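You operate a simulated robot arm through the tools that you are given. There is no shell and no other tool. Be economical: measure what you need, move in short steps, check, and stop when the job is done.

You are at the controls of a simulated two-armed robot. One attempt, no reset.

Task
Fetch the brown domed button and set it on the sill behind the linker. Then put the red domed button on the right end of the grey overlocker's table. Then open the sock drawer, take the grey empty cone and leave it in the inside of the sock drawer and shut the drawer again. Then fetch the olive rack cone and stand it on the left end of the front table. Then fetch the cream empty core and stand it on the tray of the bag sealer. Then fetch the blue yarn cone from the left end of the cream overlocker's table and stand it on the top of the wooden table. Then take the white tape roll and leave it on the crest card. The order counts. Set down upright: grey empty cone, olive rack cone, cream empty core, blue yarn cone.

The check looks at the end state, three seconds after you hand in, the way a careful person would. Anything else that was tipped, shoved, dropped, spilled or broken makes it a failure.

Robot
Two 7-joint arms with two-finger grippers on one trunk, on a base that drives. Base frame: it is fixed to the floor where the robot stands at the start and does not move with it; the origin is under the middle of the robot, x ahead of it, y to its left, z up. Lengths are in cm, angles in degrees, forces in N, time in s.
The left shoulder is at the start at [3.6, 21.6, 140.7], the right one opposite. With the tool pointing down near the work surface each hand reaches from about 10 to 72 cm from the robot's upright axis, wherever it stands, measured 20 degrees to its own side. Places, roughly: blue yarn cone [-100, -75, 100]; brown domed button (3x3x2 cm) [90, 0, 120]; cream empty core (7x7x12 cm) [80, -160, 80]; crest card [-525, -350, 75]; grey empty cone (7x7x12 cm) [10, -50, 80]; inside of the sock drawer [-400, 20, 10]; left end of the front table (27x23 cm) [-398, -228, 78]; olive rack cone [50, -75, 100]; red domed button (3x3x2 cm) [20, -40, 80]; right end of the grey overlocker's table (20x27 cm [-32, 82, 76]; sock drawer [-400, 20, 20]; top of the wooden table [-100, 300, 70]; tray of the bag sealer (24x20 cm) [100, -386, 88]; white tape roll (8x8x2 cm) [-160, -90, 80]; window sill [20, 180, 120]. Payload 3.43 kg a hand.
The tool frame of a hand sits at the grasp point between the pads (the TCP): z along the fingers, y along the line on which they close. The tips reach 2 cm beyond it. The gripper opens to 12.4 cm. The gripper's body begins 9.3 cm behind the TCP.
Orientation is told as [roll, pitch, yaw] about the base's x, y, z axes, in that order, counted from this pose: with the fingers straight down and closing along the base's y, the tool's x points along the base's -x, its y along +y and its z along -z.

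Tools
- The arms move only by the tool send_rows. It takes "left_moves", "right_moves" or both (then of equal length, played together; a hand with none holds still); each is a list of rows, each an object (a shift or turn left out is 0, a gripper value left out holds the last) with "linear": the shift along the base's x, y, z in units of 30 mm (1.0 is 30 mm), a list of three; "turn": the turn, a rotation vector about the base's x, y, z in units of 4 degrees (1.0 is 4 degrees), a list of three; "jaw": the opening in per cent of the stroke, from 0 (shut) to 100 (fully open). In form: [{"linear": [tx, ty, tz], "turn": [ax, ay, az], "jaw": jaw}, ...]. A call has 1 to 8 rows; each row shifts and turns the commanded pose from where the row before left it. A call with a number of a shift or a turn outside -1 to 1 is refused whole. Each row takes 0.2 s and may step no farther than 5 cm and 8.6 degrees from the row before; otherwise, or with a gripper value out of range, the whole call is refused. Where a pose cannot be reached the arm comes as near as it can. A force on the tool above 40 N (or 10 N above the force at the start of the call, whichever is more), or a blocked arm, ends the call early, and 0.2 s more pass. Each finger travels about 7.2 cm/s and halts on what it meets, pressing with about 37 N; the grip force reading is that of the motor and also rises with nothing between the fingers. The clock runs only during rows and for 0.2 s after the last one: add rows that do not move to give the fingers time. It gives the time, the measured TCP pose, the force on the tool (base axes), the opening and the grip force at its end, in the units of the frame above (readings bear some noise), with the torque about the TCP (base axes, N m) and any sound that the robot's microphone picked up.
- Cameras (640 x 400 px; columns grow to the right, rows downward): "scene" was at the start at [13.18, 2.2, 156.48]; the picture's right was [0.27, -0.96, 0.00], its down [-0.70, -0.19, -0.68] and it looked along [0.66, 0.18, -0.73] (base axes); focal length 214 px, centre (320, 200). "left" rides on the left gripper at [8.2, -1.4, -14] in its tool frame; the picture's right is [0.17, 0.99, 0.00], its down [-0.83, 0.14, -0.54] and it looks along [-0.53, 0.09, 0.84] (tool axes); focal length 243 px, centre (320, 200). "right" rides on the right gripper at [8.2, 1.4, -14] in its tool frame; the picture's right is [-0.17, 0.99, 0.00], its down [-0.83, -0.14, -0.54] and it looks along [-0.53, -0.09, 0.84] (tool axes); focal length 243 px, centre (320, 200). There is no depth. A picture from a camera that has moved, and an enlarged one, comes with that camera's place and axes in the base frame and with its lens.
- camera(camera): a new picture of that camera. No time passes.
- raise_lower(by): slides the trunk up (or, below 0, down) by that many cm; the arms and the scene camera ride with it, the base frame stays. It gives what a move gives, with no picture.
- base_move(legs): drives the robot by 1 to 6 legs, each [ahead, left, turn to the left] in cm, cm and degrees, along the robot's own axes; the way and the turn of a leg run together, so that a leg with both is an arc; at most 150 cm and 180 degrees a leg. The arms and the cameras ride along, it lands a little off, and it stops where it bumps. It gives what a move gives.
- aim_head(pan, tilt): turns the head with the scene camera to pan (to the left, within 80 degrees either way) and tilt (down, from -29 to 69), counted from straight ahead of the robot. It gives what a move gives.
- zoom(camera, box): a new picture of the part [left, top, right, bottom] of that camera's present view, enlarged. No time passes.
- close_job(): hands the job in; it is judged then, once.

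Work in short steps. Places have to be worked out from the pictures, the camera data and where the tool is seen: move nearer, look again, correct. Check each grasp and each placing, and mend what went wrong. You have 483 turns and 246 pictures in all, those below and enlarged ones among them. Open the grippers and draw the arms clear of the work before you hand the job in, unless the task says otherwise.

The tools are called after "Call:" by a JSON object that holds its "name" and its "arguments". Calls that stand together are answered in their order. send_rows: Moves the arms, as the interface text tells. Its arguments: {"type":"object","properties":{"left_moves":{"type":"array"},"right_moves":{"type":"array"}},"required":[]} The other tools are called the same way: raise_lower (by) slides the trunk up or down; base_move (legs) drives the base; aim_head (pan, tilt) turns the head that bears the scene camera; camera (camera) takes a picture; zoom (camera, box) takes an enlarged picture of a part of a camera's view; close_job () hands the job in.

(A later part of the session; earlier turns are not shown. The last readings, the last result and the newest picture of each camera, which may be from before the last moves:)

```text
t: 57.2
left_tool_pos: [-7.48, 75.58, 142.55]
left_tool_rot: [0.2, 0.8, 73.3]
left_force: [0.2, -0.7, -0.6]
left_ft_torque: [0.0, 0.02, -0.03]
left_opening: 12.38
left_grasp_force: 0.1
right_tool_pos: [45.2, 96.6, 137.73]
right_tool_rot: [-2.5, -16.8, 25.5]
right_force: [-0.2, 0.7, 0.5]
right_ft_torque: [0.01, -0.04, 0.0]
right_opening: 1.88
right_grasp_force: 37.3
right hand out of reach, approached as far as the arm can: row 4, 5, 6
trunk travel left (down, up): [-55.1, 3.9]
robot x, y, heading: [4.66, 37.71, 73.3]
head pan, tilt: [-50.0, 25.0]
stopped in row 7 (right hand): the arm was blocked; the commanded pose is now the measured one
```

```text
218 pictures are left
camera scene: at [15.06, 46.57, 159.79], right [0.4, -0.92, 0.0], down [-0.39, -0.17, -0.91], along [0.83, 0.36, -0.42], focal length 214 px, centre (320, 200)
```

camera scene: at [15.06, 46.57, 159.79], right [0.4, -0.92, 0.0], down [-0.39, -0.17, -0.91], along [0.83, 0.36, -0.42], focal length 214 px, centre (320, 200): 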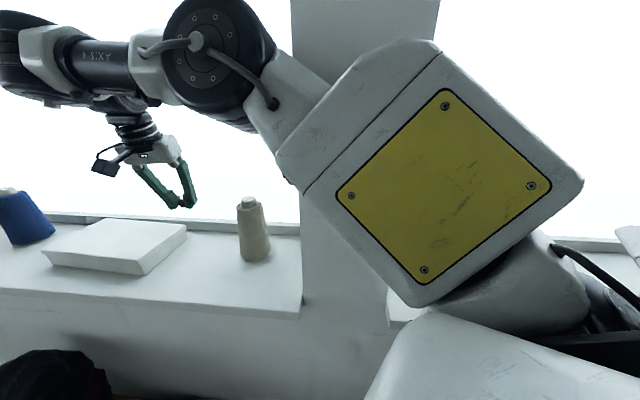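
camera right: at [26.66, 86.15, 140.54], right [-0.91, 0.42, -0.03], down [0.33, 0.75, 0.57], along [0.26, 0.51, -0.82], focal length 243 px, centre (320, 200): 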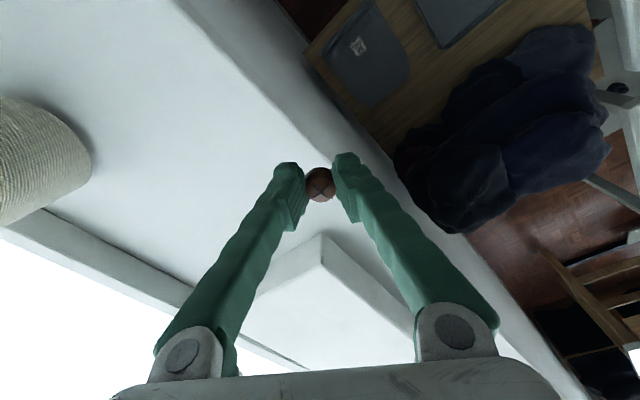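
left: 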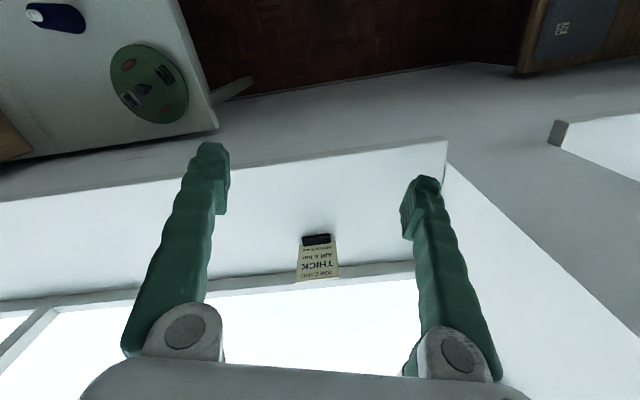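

The elbow is now clear and the TCP is at [45,97,138] with a slight tilt. I lower straight down with a small -y correction.

Call:
{"name": "send_rows", "arguments": {"right_moves": [{"linear": [0, -0.5, -0.7]}, {"linear": [0, -0.4, -0.7]}, {"linear": [0, 0, -0.7]}, {"linear": [0, 0, -0.7]}, {"linear": [0, 0, 0]}]}}

Call:
{"name": "camera", "arguments": {"camera": "right"}}

Call:
{"name": "camera", "arguments": {"camera": "scene"}}

```text
t: 58.4
left_tool_pos: [-7.48, 75.75, 142.42]
left_tool_rot: [0.0, 0.7, 73.2]
left_force: [0.9, 0.1, 0.3]
left_ft_torque: [-0.02, -0.01, 0.01]
left_opening: 12.4
left_grasp_force: 0.0
right_tool_pos: [45.04, 97.18, 136.23]
right_tool_rot: [-2.5, -16.7, 25.9]
right_force: [-0.5, 0.5, -0.9]
right_ft_torque: [0.01, 0.02, -0.01]
right_opening: 1.87
right_grasp_force: 37.0
right hand out of reach, approached as far as the arm can: row 1, 2, 3, 4
trunk travel left (down, up): [-55.1, 3.9]
robot x, y, heading: [5.2, 37.35, 73.3]
head pan, tilt: [-50.0, 25.0]
```

```text
217 pictures are left
camera right: at [33.41, 93.81, 147.31], right [-0.28, 0.96, 0.0], down [0.62, 0.18, 0.76], along [0.73, 0.21, -0.65], focal length 243 px, centre (320, 200)
```

right: 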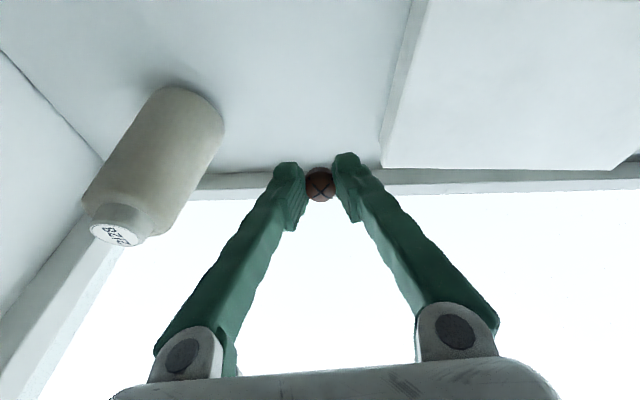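

```text
216 pictures are left
camera scene: at [15.06, 46.65, 159.79], right [0.4, -0.92, 0.0], down [-0.39, -0.17, -0.91], along [0.83, 0.36, -0.42], focal length 214 px, centre (320, 200)
```

scene: 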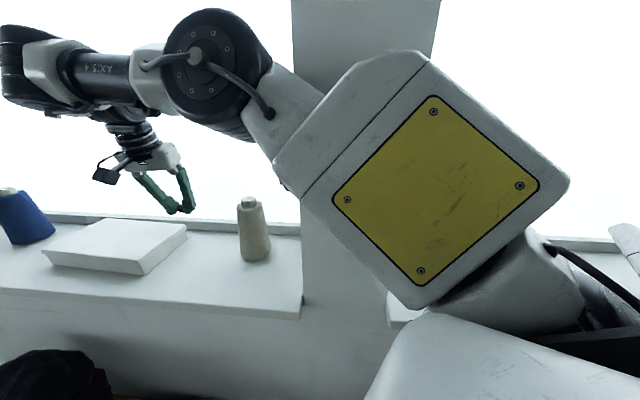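

Arm is near its limit but the spot directly below (pixel ~(320,83)) is clear sill. I lower with the trunk instead.

Call:
{"name": "raise_lower", "arguments": {"by": -10}}

Call:
{"name": "camera", "arguments": {"camera": "right"}}

```text
t: 59.2
left_tool_pos: [-6.92, 78.02, 132.14]
left_tool_rot: [-0.1, 8.7, 73.2]
left_force: [0.9, -1.8, 0.4]
left_ft_torque: [-0.01, -0.07, 0.01]
left_opening: 12.39
left_grasp_force: 0.1
right_tool_pos: [45.51, 98.51, 122.22]
right_tool_rot: [-7.8, -12.0, 26.5]
right_force: [-1.7, -0.4, 2.3]
right_ft_torque: [0.04, -0.01, 0.02]
right_opening: 1.86
right_grasp_force: 36.7
trunk travel left (down, up): [-49.7, 9.3]
robot x, y, heading: [5.24, 37.52, 73.3]
head pan, tilt: [-50.0, 25.0]
stopped: the force on the tool passed its limit at 126 N (the readings are from after the stop); the commanded pose is now the measured one
```

```text
215 pictures are left
camera right: at [34.28, 96.73, 133.93], right [-0.27, 0.96, -0.1], down [0.65, 0.25, 0.71], along [0.71, 0.13, -0.69], focal length 243 px, centre (320, 200)
```

right: 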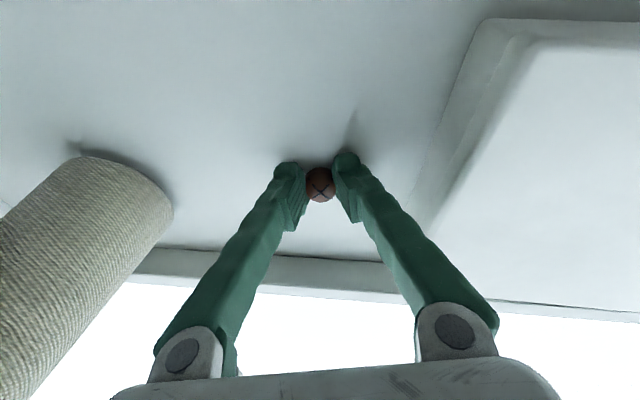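

Force limit tripped and the left hand shows an odd pitch; I check whether the state has settled.

Call:
{"name": "send_rows", "arguments": {"right_moves": [{"linear": [0, 0, 0]}]}}

Call:
{"name": "camera", "arguments": {"camera": "scene"}}

```text
t: 59.6
left_tool_pos: [-6.63, 78.2, 132.06]
left_tool_rot: [0.1, 8.8, 73.3]
left_force: [0.2, -0.4, 0.2]
left_ft_torque: [-0.01, -0.02, -0.06]
left_opening: 12.39
left_grasp_force: 0.1
right_tool_pos: [45.83, 98.76, 122.23]
right_tool_rot: [-7.9, -12.0, 26.5]
right_force: [1.5, 0.1, 6.2]
right_ft_torque: [0.04, -0.03, -0.02]
right_opening: 1.86
right_grasp_force: 37.3
trunk travel left (down, up): [-49.7, 9.3]
robot x, y, heading: [5.01, 37.64, 73.6]
head pan, tilt: [-50.0, 25.0]
```

```text
214 pictures are left
camera scene: at [16.22, 50.6, 153.33], right [0.4, -0.92, 0.0], down [-0.39, -0.17, -0.91], along [0.83, 0.36, -0.42], focal length 214 px, centre (320, 200)
```

scene: 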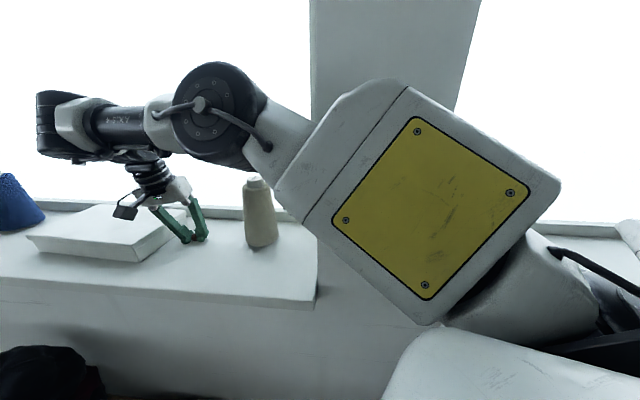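

The button sits between the tips at the sill, clear of box and cone. I release it.

Call:
{"name": "send_rows", "arguments": {"right_moves": [{"linear": [0, 0, 0.03], "jaw": 30}, {"linear": [0, 0, 0.03], "jaw": 38}, {"linear": [0, 0, 0]}]}}

Call:
{"name": "camera", "arguments": {"camera": "right"}}

```text
t: 60.4
left_tool_pos: [-6.65, 77.99, 132.22]
left_tool_rot: [0.2, 8.7, 73.2]
left_force: [0.2, -0.7, 0.0]
left_ft_torque: [-0.01, -0.02, -0.02]
left_opening: 12.41
left_grasp_force: 0.0
right_tool_pos: [45.87, 98.65, 122.5]
right_tool_rot: [-7.7, -11.9, 26.7]
right_force: [6.1, -7.8, 13.4]
right_ft_torque: [0.1, 0.07, -0.01]
right_opening: 3.98
right_grasp_force: 0.0
trunk travel left (down, up): [-49.7, 9.3]
robot x, y, heading: [4.93, 37.55, 73.3]
head pan, tilt: [-50.0, 25.0]
```

```text
213 pictures are left
camera right: at [34.68, 96.55, 134.21], right [-0.27, 0.96, -0.09], down [0.65, 0.26, 0.71], along [0.71, 0.13, -0.69], focal length 243 px, centre (320, 200)
```

right: 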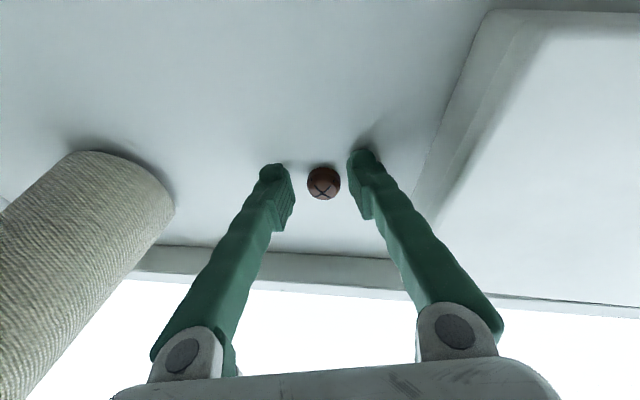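

Released. I lift straight up and verify.

Call:
{"name": "send_rows", "arguments": {"right_moves": [{"linear": [0, 0, 0.5]}, {"linear": [0, 0, 0.7]}, {"linear": [0, 0, 0.9]}, {"linear": [0, 0, 0.9]}, {"linear": [0, 0, 0.9]}, {"linear": [0, 0, 0]}]}}

Call:
{"name": "camera", "arguments": {"camera": "right"}}

```text
t: 61.8
left_tool_pos: [-6.65, 78.15, 132.24]
left_tool_rot: [0.1, 8.8, 73.2]
left_force: [0.4, 0.2, 0.1]
left_ft_torque: [0.02, 0.01, 0.02]
left_opening: 12.4
left_grasp_force: 0.1
right_tool_pos: [46.25, 94.21, 131.0]
right_tool_rot: [-7.7, -11.9, 28.7]
right_force: [-0.1, 0.4, -0.1]
right_ft_torque: [-0.02, 0.0, -0.01]
right_opening: 4.71
right_grasp_force: 0.1
right hand out of reach, approached as far as the arm can: row 1, 2, 3, 4, 5
trunk travel left (down, up): [-49.7, 9.3]
robot x, y, heading: [5.03, 37.42, 73.5]
head pan, tilt: [-50.0, 25.0]
```

```text
212 pictures are left
camera right: at [34.91, 91.86, 142.67], right [-0.3, 0.95, -0.1], down [0.64, 0.28, 0.71], along [0.7, 0.15, -0.69], focal length 243 px, centre (320, 200)
```

right: 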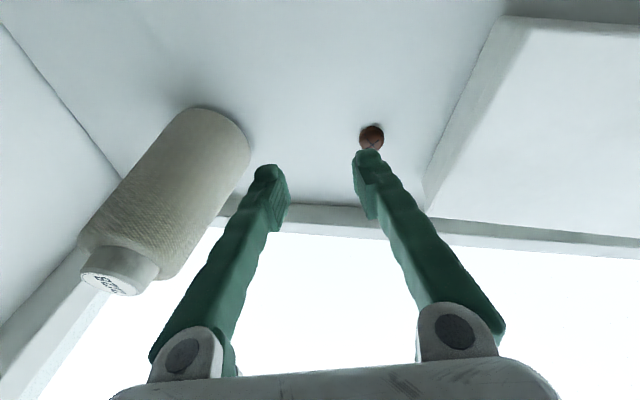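

Brown button rests on the sill, cone and box untouched. I raise the trunk and swing the hand out to -x before backing away.

Call:
{"name": "raise_lower", "arguments": {"by": 9}}

Call:
{"name": "send_rows", "arguments": {"right_moves": [{"linear": [-0.8, 0, 0.5], "jaw": 10}, {"linear": [-0.8, 0, 0.5]}, {"linear": [-1, 0, 0]}, {"linear": [-1, 0, 0]}, {"linear": [-1, 0, 0]}, {"linear": [-1, 0, 0]}, {"linear": [-1, 0, 0]}]}}

Call:
{"name": "camera", "arguments": {"camera": "scene"}}

```text
t: 63.1
left_tool_pos: [-6.62, 78.34, 140.98]
left_tool_rot: [0.2, 9.0, 73.2]
left_force: [0.1, 0.3, -0.4]
left_ft_torque: [-0.02, 0.02, -0.03]
left_opening: 12.4
left_grasp_force: 0.1
right_tool_pos: [44.09, 87.6, 156.49]
right_tool_rot: [3.9, -22.4, 25.3]
right_force: [-0.4, 0.4, 0.2]
right_ft_torque: [0.0, 0.03, 0.02]
right_opening: 4.72
right_grasp_force: 0.0
trunk travel left (down, up): [-58.7, 0.3]
robot x, y, heading: [4.67, 37.71, 73.5]
head pan, tilt: [-50.0, 25.0]
```

```text
t: 64.6
left_tool_pos: [-6.52, 78.23, 141.17]
left_tool_rot: [0.1, 8.7, 73.2]
left_force: [0.3, -0.7, 0.2]
left_ft_torque: [-0.03, -0.01, 0.01]
left_opening: 12.39
left_grasp_force: 0.0
right_tool_pos: [40.8, 86.7, 159.53]
right_tool_rot: [8.8, -17.3, 23.7]
right_force: [0.0, 0.3, 0.6]
right_ft_torque: [0.04, 0.01, 0.0]
right_opening: 1.24
right_grasp_force: 0.0
right hand out of reach, approached as far as the arm can: row 1, 2, 3, 4, 5, 6, 7
trunk travel left (down, up): [-58.7, 0.3]
robot x, y, heading: [4.88, 37.55, 73.2]
head pan, tilt: [-50.0, 25.0]
stopped in row 7 (right hand): the arm was blocked; the commanded pose is now the measured one
```

```text
211 pictures are left
camera scene: at [13.84, 42.48, 163.5], right [0.4, -0.92, 0.0], down [-0.39, -0.17, -0.91], along [0.83, 0.36, -0.42], focal length 214 px, centre (320, 200)
```

scene: 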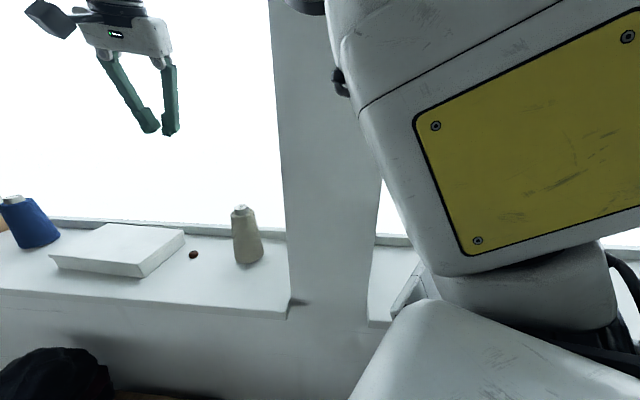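

Brown button is placed. I back the base away, then restore the arm's yaw.

Call:
{"name": "base_move", "arguments": {"legs": [[-30, 0, 0]]}}

Call:
{"name": "send_rows", "arguments": {"right_moves": [{"turn": [0, 1, 1]}, {"turn": [0, 1, 1]}, {"turn": [0, 1, 1]}, {"turn": [0, 1, 1]}, {"turn": [-0.7, 0, 1]}, {"turn": [-0.7, 0, 1]}, {"turn": [-0.7, 0, 1]}, {"turn": [0, 0, 1]}]}}

```text
t: 67.0
left_tool_pos: [-14.88, 50.13, 141.05]
left_tool_rot: [0.0, 9.0, 72.9]
left_force: [0.7, 0.0, -0.1]
left_ft_torque: [0.0, -0.04, 0.0]
left_opening: 12.4
left_grasp_force: 0.0
right_tool_pos: [32.5, 58.3, 159.39]
right_tool_rot: [8.7, -17.2, 23.4]
right_force: [0.4, 0.2, 0.4]
right_ft_torque: [-0.02, 0.02, -0.01]
right_opening: 1.23
right_grasp_force: 0.1
trunk travel left (down, up): [-58.7, 0.3]
robot x, y, heading: [-3.49, 9.28, 73.3]
head pan, tilt: [-50.0, 25.0]
```

```text
t: 68.8
left_tool_pos: [-15.03, 49.97, 141.2]
left_tool_rot: [0.2, 8.8, 73.0]
left_force: [1.0, -0.8, -0.2]
left_ft_torque: [0.02, 0.02, 0.03]
left_opening: 12.4
left_grasp_force: 0.0
right_tool_pos: [30.07, 56.25, 159.19]
right_tool_rot: [15.2, -1.7, 46.1]
right_force: [-1.0, -0.2, 0.3]
right_ft_torque: [-0.01, -0.05, -0.01]
right_opening: 1.23
right_grasp_force: 0.1
right hand out of reach, approached as far as the arm can: row 5, 6, 7, 8
trunk travel left (down, up): [-58.7, 0.3]
robot x, y, heading: [-3.49, 9.47, 73.2]
head pan, tilt: [-50.0, 25.0]
```

I correct the roll, continue the yaw and bring the hand lower and closer.

Call:
{"name": "send_rows", "arguments": {"right_moves": [{"linear": [0, -0.5, -1], "turn": [-0.65, -0.6, 0.3]}, {"linear": [0, -0.5, -1], "turn": [-0.65, -0.6, 0.3]}, {"linear": [0, -0.5, -1], "turn": [-0.65, -0.65, 0.5]}, {"linear": [0, -0.5, -1], "turn": [-0.65, -0.65, 1]}, {"linear": [0, 0, -1], "turn": [0, 0, 1]}, {"turn": [0, 0, 1]}, {"turn": [0, 0, 1]}, {"turn": [0, 0, 1]}]}}

```text
t: 70.6
left_tool_pos: [-15.06, 49.93, 141.18]
left_tool_rot: [0.1, 8.9, 72.9]
left_force: [-0.8, 0.6, 0.0]
left_ft_torque: [-0.02, 0.02, -0.01]
left_opening: 12.4
left_grasp_force: 0.1
right_tool_pos: [30.07, 50.23, 144.21]
right_tool_rot: [0.6, -0.4, 70.8]
right_force: [0.4, -0.2, 0.2]
right_ft_torque: [-0.01, 0.0, 0.03]
right_opening: 1.23
right_grasp_force: 0.0
trunk travel left (down, up): [-58.7, 0.3]
robot x, y, heading: [-3.5, 8.95, 73.0]
head pan, tilt: [-50.0, 25.0]
```

Next the red button. I shift away from the wall, turn right to heading ~0 and look at the table.

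Call:
{"name": "base_move", "arguments": {"legs": [[-4, 14, 0], [0, 0, -73]]}}

Call:
{"name": "aim_head", "arguments": {"pan": -42, "tilt": 42}}

Call:
{"name": "camera", "arguments": {"camera": "scene"}}

Call:
{"name": "camera", "arguments": {"camera": "right"}}

```text
t: 77.5
left_tool_pos: [18.18, 31.18, 141.1]
left_tool_rot: [0.1, 8.7, -1.9]
left_force: [-0.4, -0.3, -0.4]
left_ft_torque: [-0.03, -0.01, 0.01]
left_opening: 12.41
left_grasp_force: 0.1
right_tool_pos: [30.35, -12.2, 144.32]
right_tool_rot: [0.6, -0.4, -4.0]
right_force: [0.6, -0.4, 0.6]
right_ft_torque: [-0.04, 0.02, 0.0]
right_opening: 1.24
right_grasp_force: 0.1
trunk travel left (down, up): [-58.7, 0.3]
robot x, y, heading: [-18.09, 9.54, -1.8]
head pan, tilt: [-50.0, 25.0]
```

```text
t: 78.3
left_tool_pos: [18.22, 31.15, 141.13]
left_tool_rot: [0.1, 8.8, -1.9]
left_force: [-0.2, -0.7, 0.5]
left_ft_torque: [-0.01, -0.01, -0.01]
left_opening: 12.43
left_grasp_force: 0.1
right_tool_pos: [30.32, -12.29, 144.14]
right_tool_rot: [0.7, -0.5, -4.1]
right_force: [-0.7, -0.4, 0.6]
right_ft_torque: [-0.02, 0.01, 0.02]
right_opening: 1.24
right_grasp_force: 0.1
trunk travel left (down, up): [-58.7, 0.3]
robot x, y, heading: [-18.37, 9.37, -1.4]
head pan, tilt: [-42.0, 42.0]
```

```text
210 pictures are left
camera scene: at [-10.95, 3.7, 160.88], right [-0.69, -0.72, 0.0], down [-0.48, 0.46, -0.74], along [0.54, -0.51, -0.67], focal length 214 px, centre (320, 200)
```

scene: 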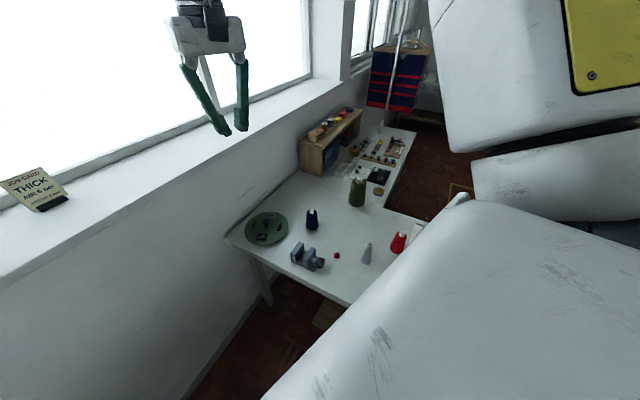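

```text
209 pictures are left
camera right: at [22.03, -10.42, 158.27], right [0.23, 0.97, 0.01], down [0.81, -0.2, 0.54], along [0.53, -0.12, -0.84], focal length 243 px, centre (320, 200)
```

right: 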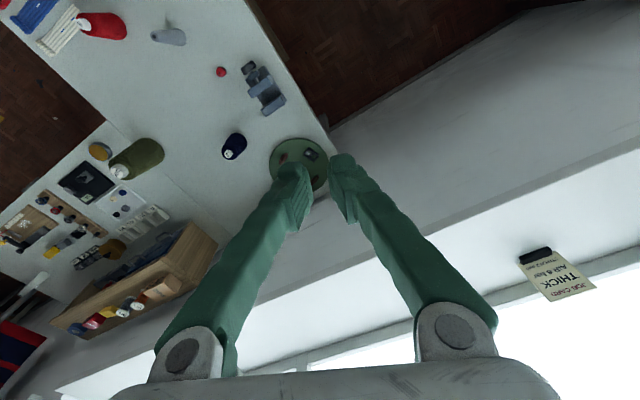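

Red button at ~[23.5,-40,77], grey cone at ~[13,-47]. I turn right 28° so the button lies in the right arm's zone, then look from above.

Call:
{"name": "base_move", "arguments": {"legs": [[0, 0, -28]]}}

Call:
{"name": "send_rows", "arguments": {"right_moves": [{"linear": [0, -1, -1], "jaw": 45}, {"linear": [0, -1, -1]}, {"linear": [0, -0.5, -1]}, {"linear": [0, 0, -1]}, {"linear": [0, 0, -1]}, {"linear": [0, 0, -1]}, {"linear": [0, 0, -1]}, {"linear": [0, 0, 0]}]}}

Call:
{"name": "camera", "arguments": {"camera": "right"}}

Call:
{"name": "camera", "arguments": {"camera": "scene"}}

```text
t: 80.6
left_tool_pos: [24.15, 11.66, 141.2]
left_tool_rot: [0.1, 8.7, -29.8]
left_force: [-0.6, -0.1, 0.0]
left_ft_torque: [-0.01, 0.03, 0.01]
left_opening: 12.4
left_grasp_force: 0.0
right_tool_pos: [14.54, -32.22, 144.23]
right_tool_rot: [0.6, -0.4, -32.0]
right_force: [-0.1, 0.1, 0.1]
right_ft_torque: [0.01, 0.01, 0.0]
right_opening: 1.24
right_grasp_force: 0.1
trunk travel left (down, up): [-58.7, 0.3]
robot x, y, heading: [-18.35, 9.19, -29.5]
head pan, tilt: [-42.0, 42.0]
```

```text
t: 82.4
left_tool_pos: [24.07, 11.69, 141.22]
left_tool_rot: [0.1, 8.8, -29.8]
left_force: [0.5, 0.1, 0.3]
left_ft_torque: [-0.03, 0.02, 0.01]
left_opening: 12.41
left_grasp_force: 0.0
right_tool_pos: [14.55, -39.74, 123.19]
right_tool_rot: [0.7, -0.3, -31.9]
right_force: [0.0, -0.7, -0.3]
right_ft_torque: [0.01, 0.04, 0.03]
right_opening: 5.59
right_grasp_force: 0.0
trunk travel left (down, up): [-58.7, 0.3]
robot x, y, heading: [-18.01, 9.63, -29.6]
head pan, tilt: [-42.0, 42.0]
```

```text
208 pictures are left
camera right: at [8.14, -34.4, 137.18], right [0.66, 0.75, 0.01], down [0.62, -0.56, 0.54], along [0.41, -0.35, -0.84], focal length 243 px, centre (320, 200)
```

right: 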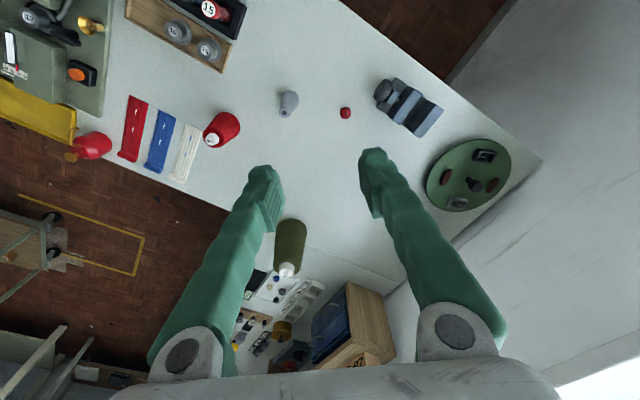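

```text
207 pictures are left
camera scene: at [-14.51, 1.06, 160.88], right [-0.95, -0.32, 0.0], down [-0.21, 0.64, -0.74], along [0.23, -0.71, -0.67], focal length 214 px, centre (320, 200)
```

scene: 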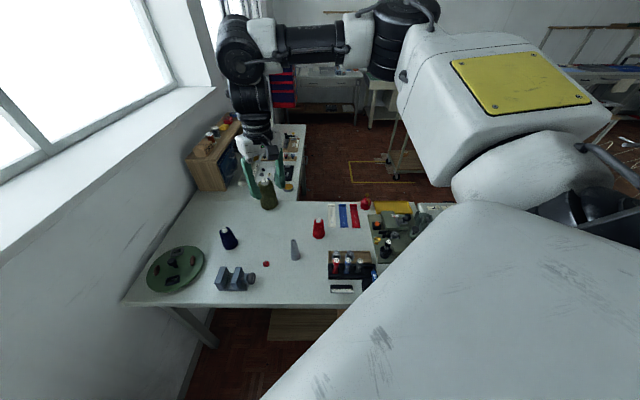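

Red button estimate ~[23.4,-39.3,77]. I move over and lower to z≈93, then re-measure.

Call:
{"name": "send_rows", "arguments": {"right_moves": [{"linear": [1, 0, -1]}, {"linear": [1, 0, -1]}, {"linear": [0.95, 0.1, -1]}, {"linear": [0, 0, -1]}, {"linear": [0, 0, -1]}, {"linear": [0, 0, -1]}, {"linear": [0, 0, -1]}, {"linear": [0, 0, -1]}]}}

Call:
{"name": "send_rows", "arguments": {"right_moves": [{"linear": [0, 0, -1]}, {"linear": [0, 0, -1]}, {"linear": [0, 0, 0]}]}}

Call:
{"name": "camera", "arguments": {"camera": "right"}}

```text
t: 84.2
left_tool_pos: [24.08, 11.63, 141.17]
left_tool_rot: [0.1, 8.8, -29.8]
left_force: [-0.2, 0.1, -0.8]
left_ft_torque: [0.0, 0.01, -0.02]
left_opening: 12.42
left_grasp_force: 0.1
right_tool_pos: [23.4, -39.3, 99.02]
right_tool_rot: [0.6, -0.4, -31.9]
right_force: [0.1, -0.2, 0.6]
right_ft_torque: [0.0, 0.02, -0.01]
right_opening: 5.56
right_grasp_force: 0.0
trunk travel left (down, up): [-58.7, 0.3]
robot x, y, heading: [-18.32, 9.42, -29.5]
head pan, tilt: [-42.0, 42.0]
```

```text
t: 85.0
left_tool_pos: [24.06, 11.75, 141.05]
left_tool_rot: [0.1, 8.8, -29.8]
left_force: [0.4, 0.1, 0.1]
left_ft_torque: [0.0, 0.0, -0.01]
left_opening: 12.39
left_grasp_force: 0.0
right_tool_pos: [23.57, -39.32, 93.14]
right_tool_rot: [0.7, -0.6, -32.0]
right_force: [0.3, -0.1, 0.6]
right_ft_torque: [-0.05, 0.03, -0.01]
right_opening: 5.6
right_grasp_force: 0.1
trunk travel left (down, up): [-58.7, 0.3]
robot x, y, heading: [-18.2, 9.15, -29.7]
head pan, tilt: [-42.0, 42.0]
```

```text
206 pictures are left
camera right: at [17.03, -33.94, 107.17], right [0.66, 0.75, 0.01], down [0.62, -0.56, 0.54], along [0.41, -0.35, -0.84], focal length 243 px, centre (320, 200)
```

right: 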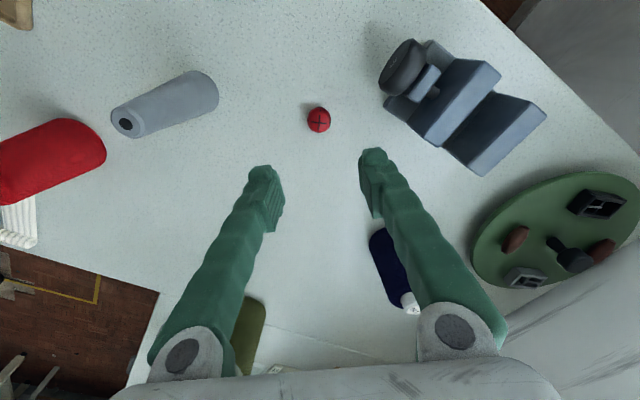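

Button at ~[22.9,-38.9]. I correct and lower to 83.

Call:
{"name": "send_rows", "arguments": {"right_moves": [{"linear": [-0.2, 0.12, -1]}, {"linear": [0, 0, -1]}, {"linear": [0, 0, -1]}, {"linear": [0, 0, -0.4]}, {"linear": [0, 0, 0]}]}}

Call:
{"name": "camera", "arguments": {"camera": "right"}}

```text
t: 86.2
left_tool_pos: [24.06, 11.66, 141.25]
left_tool_rot: [0.1, 8.7, -29.8]
left_force: [-0.4, -0.3, -0.2]
left_ft_torque: [0.02, 0.01, 0.0]
left_opening: 12.38
left_grasp_force: 0.0
right_tool_pos: [22.73, -39.15, 83.08]
right_tool_rot: [0.5, -0.4, -31.9]
right_force: [-0.1, 0.2, 0.0]
right_ft_torque: [-0.02, 0.02, -0.01]
right_opening: 5.59
right_grasp_force: 0.1
trunk travel left (down, up): [-58.7, 0.3]
robot x, y, heading: [-18.44, 9.6, -29.6]
head pan, tilt: [-42.0, 42.0]
```

```text
205 pictures are left
camera right: at [16.35, -33.62, 97.06], right [0.66, 0.75, 0.01], down [0.63, -0.56, 0.54], along [0.41, -0.35, -0.84], focal length 243 px, centre (320, 200)
```

right: 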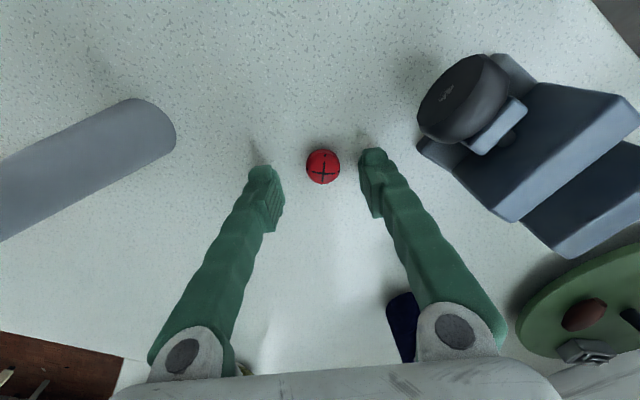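

Per the brown-button comparison I need about 2.8 cm more down; I descend slowly and close.

Call:
{"name": "send_rows", "arguments": {"right_moves": [{"linear": [0.1, -0.05, -0.4]}, {"linear": [0, 0, -0.3]}, {"linear": [0, 0, -0.2]}, {"linear": [0, 0, 0], "jaw": 0}, {"linear": [0, 0, 0]}, {"linear": [0, 0, 0]}]}}

Call:
{"name": "camera", "arguments": {"camera": "right"}}

```text
t: 86.9
left_tool_pos: [23.56, 12.0, 141.41]
left_tool_rot: [0.1, 8.4, -30.0]
left_force: [1.0, 0.4, -0.8]
left_ft_torque: [0.08, -0.02, 0.0]
left_opening: 12.38
left_grasp_force: 0.0
right_tool_pos: [23.18, -39.26, 81.91]
right_tool_rot: [0.5, -1.0, -31.6]
right_force: [-21.9, 15.4, 53.8]
right_ft_torque: [-0.87, 1.57, -1.29]
right_opening: 5.51
right_grasp_force: 0.0
trunk travel left (down, up): [-58.7, 0.3]
robot x, y, heading: [-18.13, 9.16, -29.9]
head pan, tilt: [-42.0, 42.0]
stopped in row 3 (right hand): the force on the tool passed its limit at 47 N (the readings are from after the stop); the commanded pose is now the measured one
```

```text
204 pictures are left
camera right: at [16.63, -33.77, 95.9], right [0.66, 0.75, 0.01], down [0.62, -0.55, 0.55], along [0.42, -0.36, -0.83], focal length 243 px, centre (320, 200)
```

right: 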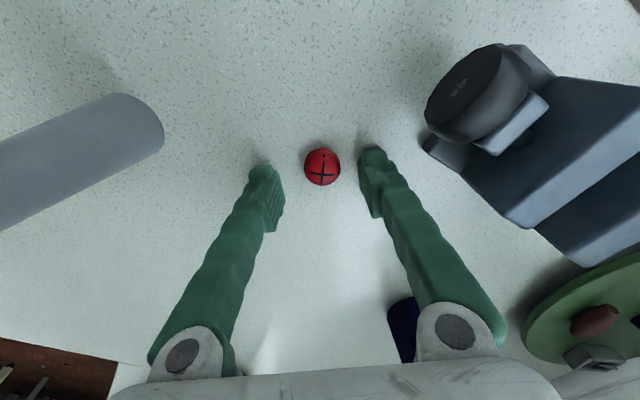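

The table is at z≈80 (contact). The button is then at ~[22.2,-38.4], so I lift slightly, shift back 1.3 cm and close.

Call:
{"name": "send_rows", "arguments": {"right_moves": [{"linear": [0, 0, 0.25]}, {"linear": [-0.33, 0.28, 0]}, {"linear": [0, 0, 0]}]}}

Call:
{"name": "camera", "arguments": {"camera": "right"}}

```text
t: 87.7
left_tool_pos: [23.94, 11.66, 141.22]
left_tool_rot: [0.2, 8.7, -29.7]
left_force: [-0.5, 0.1, 0.5]
left_ft_torque: [-0.02, 0.03, 0.01]
left_opening: 12.39
left_grasp_force: 0.0
right_tool_pos: [22.25, -38.85, 82.0]
right_tool_rot: [0.4, -0.9, -31.9]
right_force: [7.3, -10.4, 15.6]
right_ft_torque: [-0.64, 0.32, 0.44]
right_opening: 5.83
right_grasp_force: 2.0
trunk travel left (down, up): [-58.7, 0.3]
robot x, y, heading: [-18.22, 9.57, -29.6]
head pan, tilt: [-42.0, 42.0]
```

```text
203 pictures are left
camera right: at [15.74, -33.2, 95.98], right [0.66, 0.75, 0.01], down [0.62, -0.56, 0.55], along [0.42, -0.36, -0.83], focal length 243 px, centre (320, 200)
```

right: 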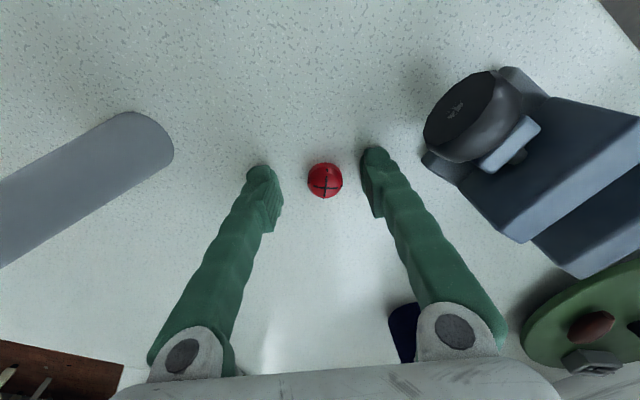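

Row now matches the brown grasp (≈182). I close the jaws.

Call:
{"name": "send_rows", "arguments": {"right_moves": [{"linear": [0, 0, 0.05], "jaw": 0}, {"linear": [0, 0, 0]}, {"linear": [0, 0, 0]}, {"linear": [0, 0, 0]}]}}

Call:
{"name": "camera", "arguments": {"camera": "right"}}

```text
t: 88.7
left_tool_pos: [23.89, 11.61, 141.17]
left_tool_rot: [0.1, 8.8, -29.9]
left_force: [-0.7, -0.1, 0.1]
left_ft_torque: [0.02, -0.02, 0.02]
left_opening: 12.41
left_grasp_force: 0.0
right_tool_pos: [22.31, -38.6, 82.11]
right_tool_rot: [0.7, -0.7, -31.7]
right_force: [0.8, -0.6, -0.1]
right_ft_torque: [0.0, -0.04, -0.01]
right_opening: 1.71
right_grasp_force: 36.8
trunk travel left (down, up): [-58.7, 0.3]
robot x, y, heading: [-18.23, 9.25, -29.4]
head pan, tilt: [-42.0, 42.0]
```

```text
202 pictures are left
camera right: at [15.75, -33.15, 96.03], right [0.66, 0.75, 0.01], down [0.62, -0.56, 0.55], along [0.42, -0.35, -0.84], focal length 243 px, centre (320, 200)
```

right: 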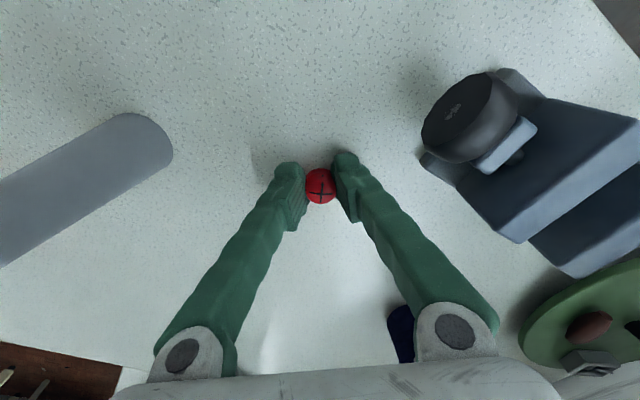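

Held (1.7 cm). I lift it well clear.

Call:
{"name": "send_rows", "arguments": {"right_moves": [{"linear": [0, 0, 1]}, {"linear": [0, 0, 1]}, {"linear": [0, 0, 1]}, {"linear": [0, 0, 1]}, {"linear": [0, 0, 1]}, {"linear": [0, 0, 1]}, {"linear": [0, 0, 1]}, {"linear": [0, 0, 1]}]}}

Call:
{"name": "send_rows", "arguments": {"right_moves": [{"linear": [0, 0, 1]}, {"linear": [0, 0, 1]}, {"linear": [0, 0, 1]}, {"linear": [0, 0, 1]}, {"linear": [-0.3, 0.3, 1]}, {"linear": [-0.5, 0.5, 1]}, {"linear": [-0.5, 0.5, 1]}]}}

```text
t: 90.5
left_tool_pos: [24.02, 11.81, 141.16]
left_tool_rot: [0.0, 8.7, -29.8]
left_force: [0.1, 0.3, -0.4]
left_ft_torque: [0.0, 0.03, 0.02]
left_opening: 12.41
left_grasp_force: 0.1
right_tool_pos: [22.15, -38.58, 106.02]
right_tool_rot: [0.6, -0.8, -31.9]
right_force: [0.2, 0.2, -0.2]
right_ft_torque: [0.01, -0.02, 0.0]
right_opening: 1.69
right_grasp_force: 37.1
trunk travel left (down, up): [-58.7, 0.3]
robot x, y, heading: [-18.09, 9.53, -29.5]
head pan, tilt: [-42.0, 42.0]
```

```text
t: 92.1
left_tool_pos: [24.0, 11.79, 141.2]
left_tool_rot: [0.1, 8.7, -29.8]
left_force: [-0.3, 0.6, -0.7]
left_ft_torque: [-0.05, -0.02, -0.02]
left_opening: 12.42
left_grasp_force: 0.1
right_tool_pos: [18.33, -34.52, 127.06]
right_tool_rot: [0.5, -0.8, -31.9]
right_force: [0.7, -0.5, -0.3]
right_ft_torque: [-0.01, 0.01, 0.02]
right_opening: 1.67
right_grasp_force: 36.8
trunk travel left (down, up): [-58.7, 0.3]
robot x, y, heading: [-18.07, 9.65, -29.5]
head pan, tilt: [-42.0, 42.0]
```

I turn left to face the grey overlocker's table.

Call:
{"name": "base_move", "arguments": {"legs": [[0, 0, 130]]}}

Call:
{"name": "aim_head", "arguments": {"pan": -5, "tilt": 50}}

Call:
{"name": "camera", "arguments": {"camera": "scene"}}

```text
t: 99.8
left_tool_pos: [-45.81, 41.35, 141.21]
left_tool_rot: [0.0, 8.7, 98.0]
left_force: [0.2, -0.4, -0.1]
left_ft_torque: [-0.04, -0.01, 0.03]
left_opening: 12.4
left_grasp_force: 0.2
right_tool_pos: [-5.64, 65.34, 126.98]
right_tool_rot: [0.5, -0.8, 96.1]
right_force: [-1.0, -0.5, 0.7]
right_ft_torque: [-0.03, 0.02, -0.02]
right_opening: 1.57
right_grasp_force: 37.2
trunk travel left (down, up): [-58.7, 0.3]
robot x, y, heading: [-18.31, 9.44, 98.1]
head pan, tilt: [-42.0, 42.0]
```

```text
t: 100.9
left_tool_pos: [-45.79, 41.39, 141.02]
left_tool_rot: [0.1, 8.8, 98.1]
left_force: [0.2, -0.5, -0.2]
left_ft_torque: [0.02, 0.02, 0.0]
left_opening: 12.39
left_grasp_force: 0.0
right_tool_pos: [-5.63, 65.38, 126.91]
right_tool_rot: [0.5, -0.8, 96.1]
right_force: [-0.9, -0.6, -0.3]
right_ft_torque: [0.01, -0.01, -0.02]
right_opening: 1.57
right_grasp_force: 37.2
trunk travel left (down, up): [-58.7, 0.3]
robot x, y, heading: [-17.95, 9.31, 98.5]
head pan, tilt: [-5.0, 50.0]
```

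```text
201 pictures are left
camera scene: at [-18.69, 18.32, 159.75], right [1.0, 0.06, 0.0], down [0.04, -0.76, -0.64], along [-0.04, 0.64, -0.77], focal length 214 px, centre (320, 200)
```

scene: 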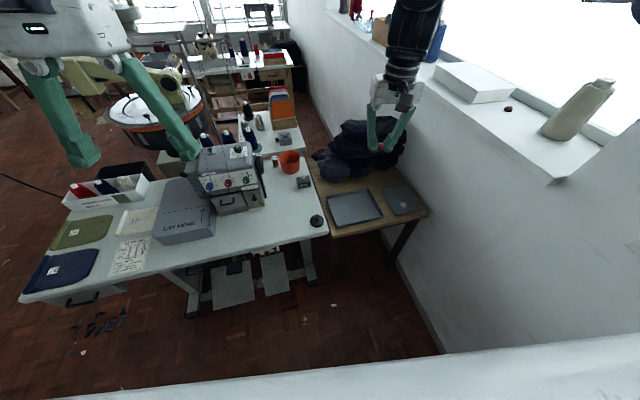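

Target spot at ~[-35,82,76], between the knob (~[-24,76]) and the machine. I move ahead 14 cm and turn slightly left.

Call:
{"name": "base_move", "arguments": {"legs": [[14, 0, 0], [0, 0, 10]]}}

Call:
{"name": "camera", "arguments": {"camera": "right"}}

Call:
{"name": "camera", "arguments": {"camera": "scene"}}

```text
t: 103.2
left_tool_pos: [-52.89, 50.36, 141.2]
left_tool_rot: [0.1, 8.8, 108.1]
left_force: [0.2, -0.3, -0.5]
left_ft_torque: [-0.04, -0.02, 0.02]
left_opening: 12.43
left_grasp_force: 0.2
right_tool_pos: [-17.61, 80.96, 127.03]
right_tool_rot: [0.5, -0.7, 106.0]
right_force: [-0.5, 1.4, -0.5]
right_ft_torque: [-0.06, -0.03, -0.03]
right_opening: 1.49
right_grasp_force: 36.9
trunk travel left (down, up): [-58.7, 0.3]
robot x, y, heading: [-20.12, 23.41, 108.4]
head pan, tilt: [-5.0, 50.0]
```

```text
200 pictures are left
camera right: at [-16.51, 72.49, 140.86], right [-0.99, -0.11, 0.01], down [-0.09, 0.83, 0.55], along [-0.07, 0.54, -0.84], focal length 243 px, centre (320, 200)
```

right: 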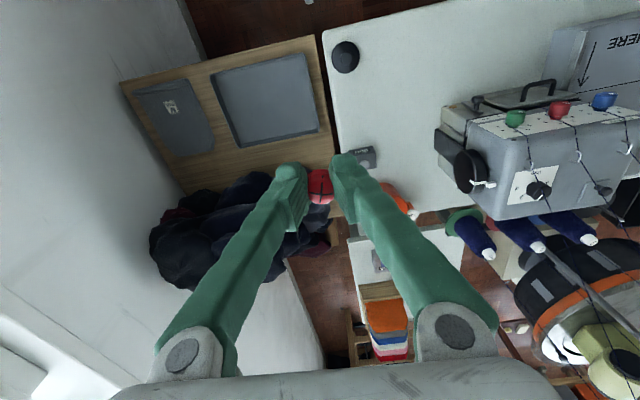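

```text
199 pictures are left
camera scene: at [-22.24, 32.29, 159.74], right [0.97, 0.23, 0.0], down [0.18, -0.75, -0.64], along [-0.15, 0.63, -0.77], focal length 214 px, centre (320, 200)
```

scene: 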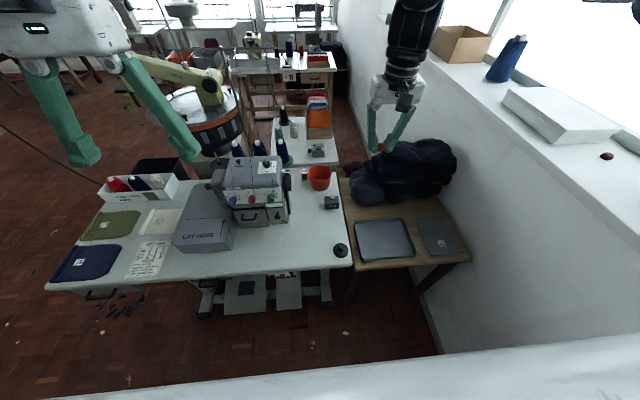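

I move over [-36,83] and descend to z≈88.

Call:
{"name": "send_rows", "arguments": {"right_moves": [{"linear": [-1, 0.1, 0]}, {"linear": [-1, 0.1, 0]}, {"linear": [-1, 0.1, -0.5]}, {"linear": [-1, 0.1, -1]}, {"linear": [-1, 0.1, -1]}, {"linear": [-1, 0.1, -1]}, {"linear": [0, 0, -1]}, {"linear": [0, 0, -1]}]}}

Call:
{"name": "send_rows", "arguments": {"right_moves": [{"linear": [0, 0, -1]}, {"linear": [0, 0, -1]}, {"linear": [0, 0, -1]}, {"linear": [0, 0, -1]}, {"linear": [0, 0, -1]}, {"linear": [0, 0, -1]}, {"linear": [0, 0, -1]}, {"linear": [0, 0, 0]}]}}

Call:
{"name": "camera", "arguments": {"camera": "right"}}

```text
t: 105.0
left_tool_pos: [-52.77, 50.3, 141.18]
left_tool_rot: [0.1, 8.8, 108.1]
left_force: [0.1, 0.4, 0.1]
left_ft_torque: [0.02, 0.0, 0.0]
left_opening: 12.39
left_grasp_force: 0.1
right_tool_pos: [-35.34, 82.85, 110.35]
right_tool_rot: [0.5, -0.9, 106.0]
right_force: [-0.1, -0.1, 0.1]
right_ft_torque: [-0.04, 0.0, 0.02]
right_opening: 1.44
right_grasp_force: 36.8
trunk travel left (down, up): [-58.7, 0.3]
robot x, y, heading: [-20.3, 23.42, 108.2]
head pan, tilt: [-5.0, 50.0]
```

```text
t: 106.8
left_tool_pos: [-53.03, 50.1, 141.22]
left_tool_rot: [0.0, 8.8, 108.1]
left_force: [-0.1, 0.0, -0.6]
left_ft_torque: [0.03, 0.01, 0.02]
left_opening: 12.41
left_grasp_force: 0.0
right_tool_pos: [-35.35, 82.98, 89.92]
right_tool_rot: [0.8, -1.0, 105.3]
right_force: [0.4, 0.3, -0.1]
right_ft_torque: [-0.02, 0.03, -0.02]
right_opening: 1.1
right_grasp_force: 37.2
right hand out of reach, approached as far as the arm can: row 7
trunk travel left (down, up): [-58.7, 0.3]
robot x, y, heading: [-20.21, 23.19, 108.1]
head pan, tilt: [-5.0, 50.0]
```

```text
198 pictures are left
camera right: at [-34.34, 74.52, 103.78], right [-0.99, -0.1, 0.02], down [-0.07, 0.83, 0.55], along [-0.07, 0.55, -0.83], focal length 243 px, centre (320, 200)
```

right: 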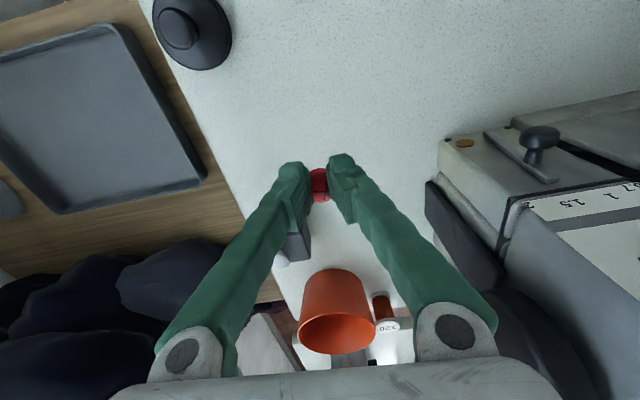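

The button is slowly slipping; the arm is at its lower limit, so I lower the trunk and continue quickly.

Call:
{"name": "raise_lower", "arguments": {"by": -6}}

Call:
{"name": "camera", "arguments": {"camera": "right"}}

```text
t: 107.8
left_tool_pos: [-52.95, 49.93, 135.24]
left_tool_rot: [0.0, 8.7, 108.2]
left_force: [0.2, 0.0, 0.9]
left_ft_torque: [-0.03, -0.03, -0.03]
left_opening: 12.4
left_grasp_force: 0.1
right_tool_pos: [-35.66, 82.36, 83.68]
right_tool_rot: [0.5, -1.0, 106.2]
right_force: [0.6, -0.6, 0.0]
right_ft_torque: [0.03, -0.02, 0.0]
right_opening: 1.02
right_grasp_force: 36.4
trunk travel left (down, up): [-52.7, 6.3]
robot x, y, heading: [-20.3, 23.35, 107.9]
head pan, tilt: [-5.0, 50.0]
```

```text
197 pictures are left
camera right: at [-34.51, 73.8, 97.67], right [-0.99, -0.12, 0.01], down [-0.09, 0.83, 0.55], along [-0.07, 0.55, -0.83], focal length 243 px, centre (320, 200)
```

right: 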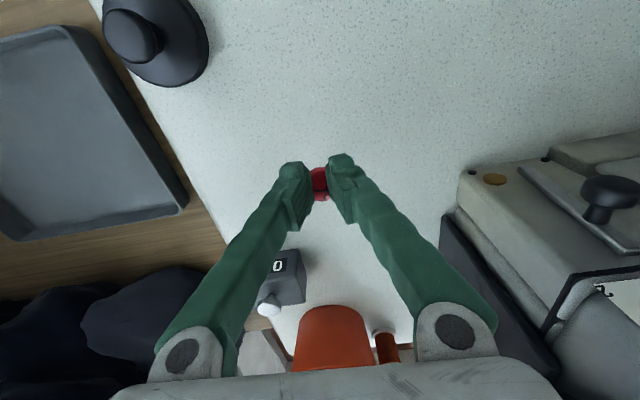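

I lower with the arm in small steps until contact.

Call:
{"name": "send_rows", "arguments": {"right_moves": [{"linear": [0, 0, -0.3]}, {"linear": [0, 0, -0.3]}, {"linear": [0, 0, -0.3]}, {"linear": [0, 0, -0.3]}, {"linear": [0, 0, -0.3]}]}}

Call:
{"name": "camera", "arguments": {"camera": "right"}}

```text
t: 109.0
left_tool_pos: [-52.95, 50.1, 135.12]
left_tool_rot: [0.2, 8.8, 108.2]
left_force: [0.0, 0.2, 0.8]
left_ft_torque: [0.0, -0.03, 0.01]
left_opening: 12.42
left_grasp_force: 0.0
right_tool_pos: [-35.58, 82.23, 79.09]
right_tool_rot: [0.5, -0.7, 106.1]
right_force: [0.9, 0.0, 0.4]
right_ft_torque: [0.0, 0.02, 0.02]
right_opening: 0.0
right_grasp_force: 34.2
trunk travel left (down, up): [-52.7, 6.3]
robot x, y, heading: [-20.11, 23.53, 108.5]
head pan, tilt: [-5.0, 50.0]
```

```text
196 pictures are left
camera right: at [-34.52, 73.81, 92.99], right [-0.99, -0.11, 0.01], down [-0.09, 0.83, 0.55], along [-0.07, 0.54, -0.84], focal length 243 px, centre (320, 200)
```

right: 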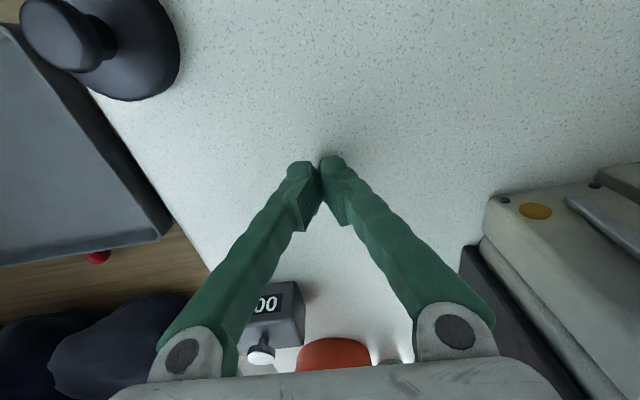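

The button popped out and lies on the bench by the tray. I lift the hand and look again.

Call:
{"name": "send_rows", "arguments": {"right_moves": [{"linear": [0, 0, 1]}, {"linear": [0, 0, 1]}, {"linear": [0, 0, 1]}, {"linear": [1, 0, 1]}, {"linear": [1, 0, 1]}, {"linear": [1, 0, 1]}, {"linear": [1, 0, 0], "jaw": 40}, {"linear": [0, 0, 0]}]}}

Call:
{"name": "camera", "arguments": {"camera": "right"}}

Call:
{"name": "camera", "arguments": {"camera": "scene"}}

```text
t: 110.8
left_tool_pos: [-53.02, 50.24, 135.09]
left_tool_rot: [0.2, 8.8, 108.1]
left_force: [-0.3, 0.5, 0.7]
left_ft_torque: [0.01, 0.04, 0.0]
left_opening: 12.39
left_grasp_force: 0.1
right_tool_pos: [-23.57, 82.46, 96.91]
right_tool_rot: [0.5, -0.8, 106.0]
right_force: [0.6, -0.1, -0.2]
right_ft_torque: [0.0, 0.0, 0.0]
right_opening: 4.95
right_grasp_force: 0.1
trunk travel left (down, up): [-52.7, 6.3]
robot x, y, heading: [-20.32, 23.64, 108.2]
head pan, tilt: [-5.0, 50.0]
```

```text
195 pictures are left
camera right: at [-22.57, 74.03, 110.87], right [-0.99, -0.11, 0.01], down [-0.09, 0.83, 0.55], along [-0.07, 0.54, -0.84], focal length 243 px, centre (320, 200)
```

right: 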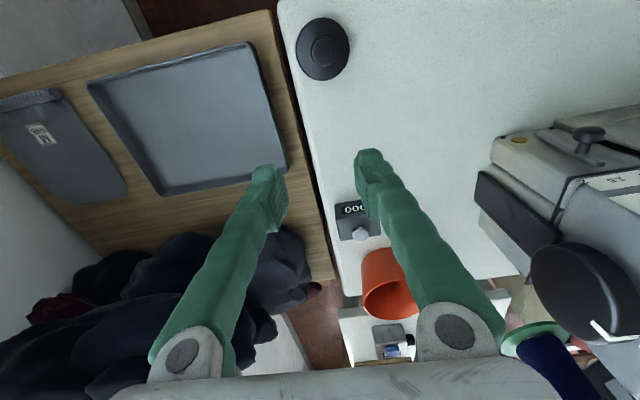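

```text
194 pictures are left
camera scene: at [-24.36, 38.38, 153.21], right [0.97, 0.23, 0.0], down [0.18, -0.75, -0.64], along [-0.15, 0.63, -0.77], focal length 214 px, centre (320, 200)
```

scene: 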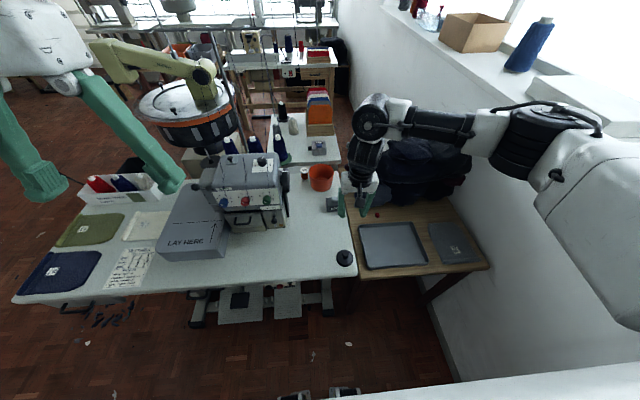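

I zoom the scene near the tray to find it.

Call:
{"name": "zoom", "arguments": {"camera": "scene", "box": [330, 160, 490, 280]}}

```text
3.33 times, centred on (410, 220) of scene
camera zoom: at [-24.36, 38.38, 153.21], right [0.97, 0.23, 0.0], down [0.18, -0.75, -0.64], along [-0.15, 0.63, -0.77], focal length 715 px, centre (20, 133)
```

zoom: 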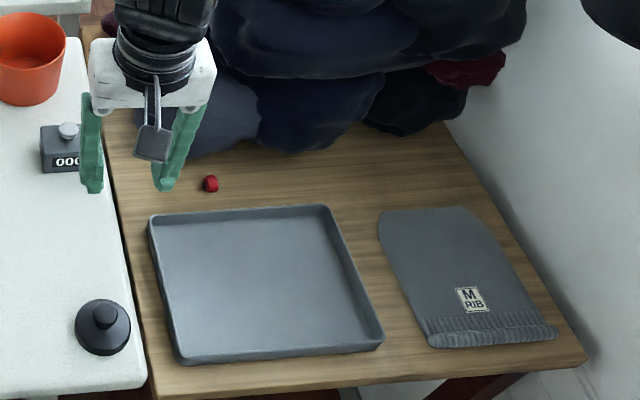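

Button is on the bench near [-12,98,72]. I move the hand closer to view it.

Call:
{"name": "send_rows", "arguments": {"right_moves": [{"linear": [1, 0.8, 0]}, {"linear": [1, 0.8, 0]}, {"linear": [1, 0.8, 0]}, {"linear": [1, 0.8, 0]}, {"linear": [0, 0, 0]}]}}

Call:
{"name": "camera", "arguments": {"camera": "right"}}

```text
t: 112.0
left_tool_pos: [-52.93, 50.15, 135.18]
left_tool_rot: [0.0, 8.8, 108.1]
left_force: [-0.6, -0.2, -0.1]
left_ft_torque: [0.02, -0.02, 0.0]
left_opening: 12.41
left_grasp_force: 0.0
right_tool_pos: [-11.49, 91.83, 96.86]
right_tool_rot: [0.4, -0.7, 106.0]
right_force: [0.1, 1.1, 0.4]
right_ft_torque: [-0.01, -0.01, 0.01]
right_opening: 5.0
right_grasp_force: 0.1
trunk travel left (down, up): [-52.7, 6.3]
robot x, y, heading: [-19.78, 23.7, 108.1]
head pan, tilt: [-5.0, 50.0]
```

```text
192 pictures are left
camera right: at [-10.4, 83.38, 110.89], right [-0.99, -0.11, 0.01], down [-0.09, 0.83, 0.55], along [-0.07, 0.54, -0.84], focal length 243 px, centre (320, 200)
```

right: 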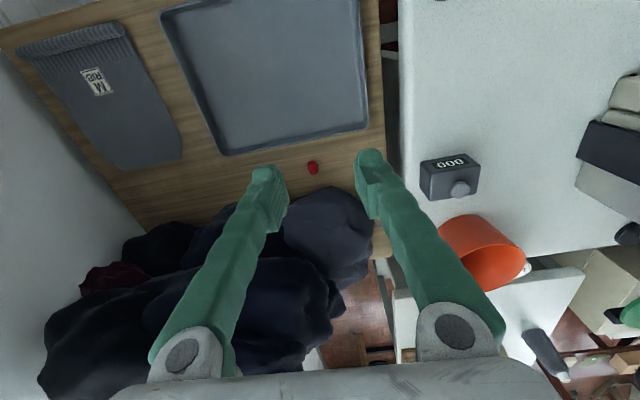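

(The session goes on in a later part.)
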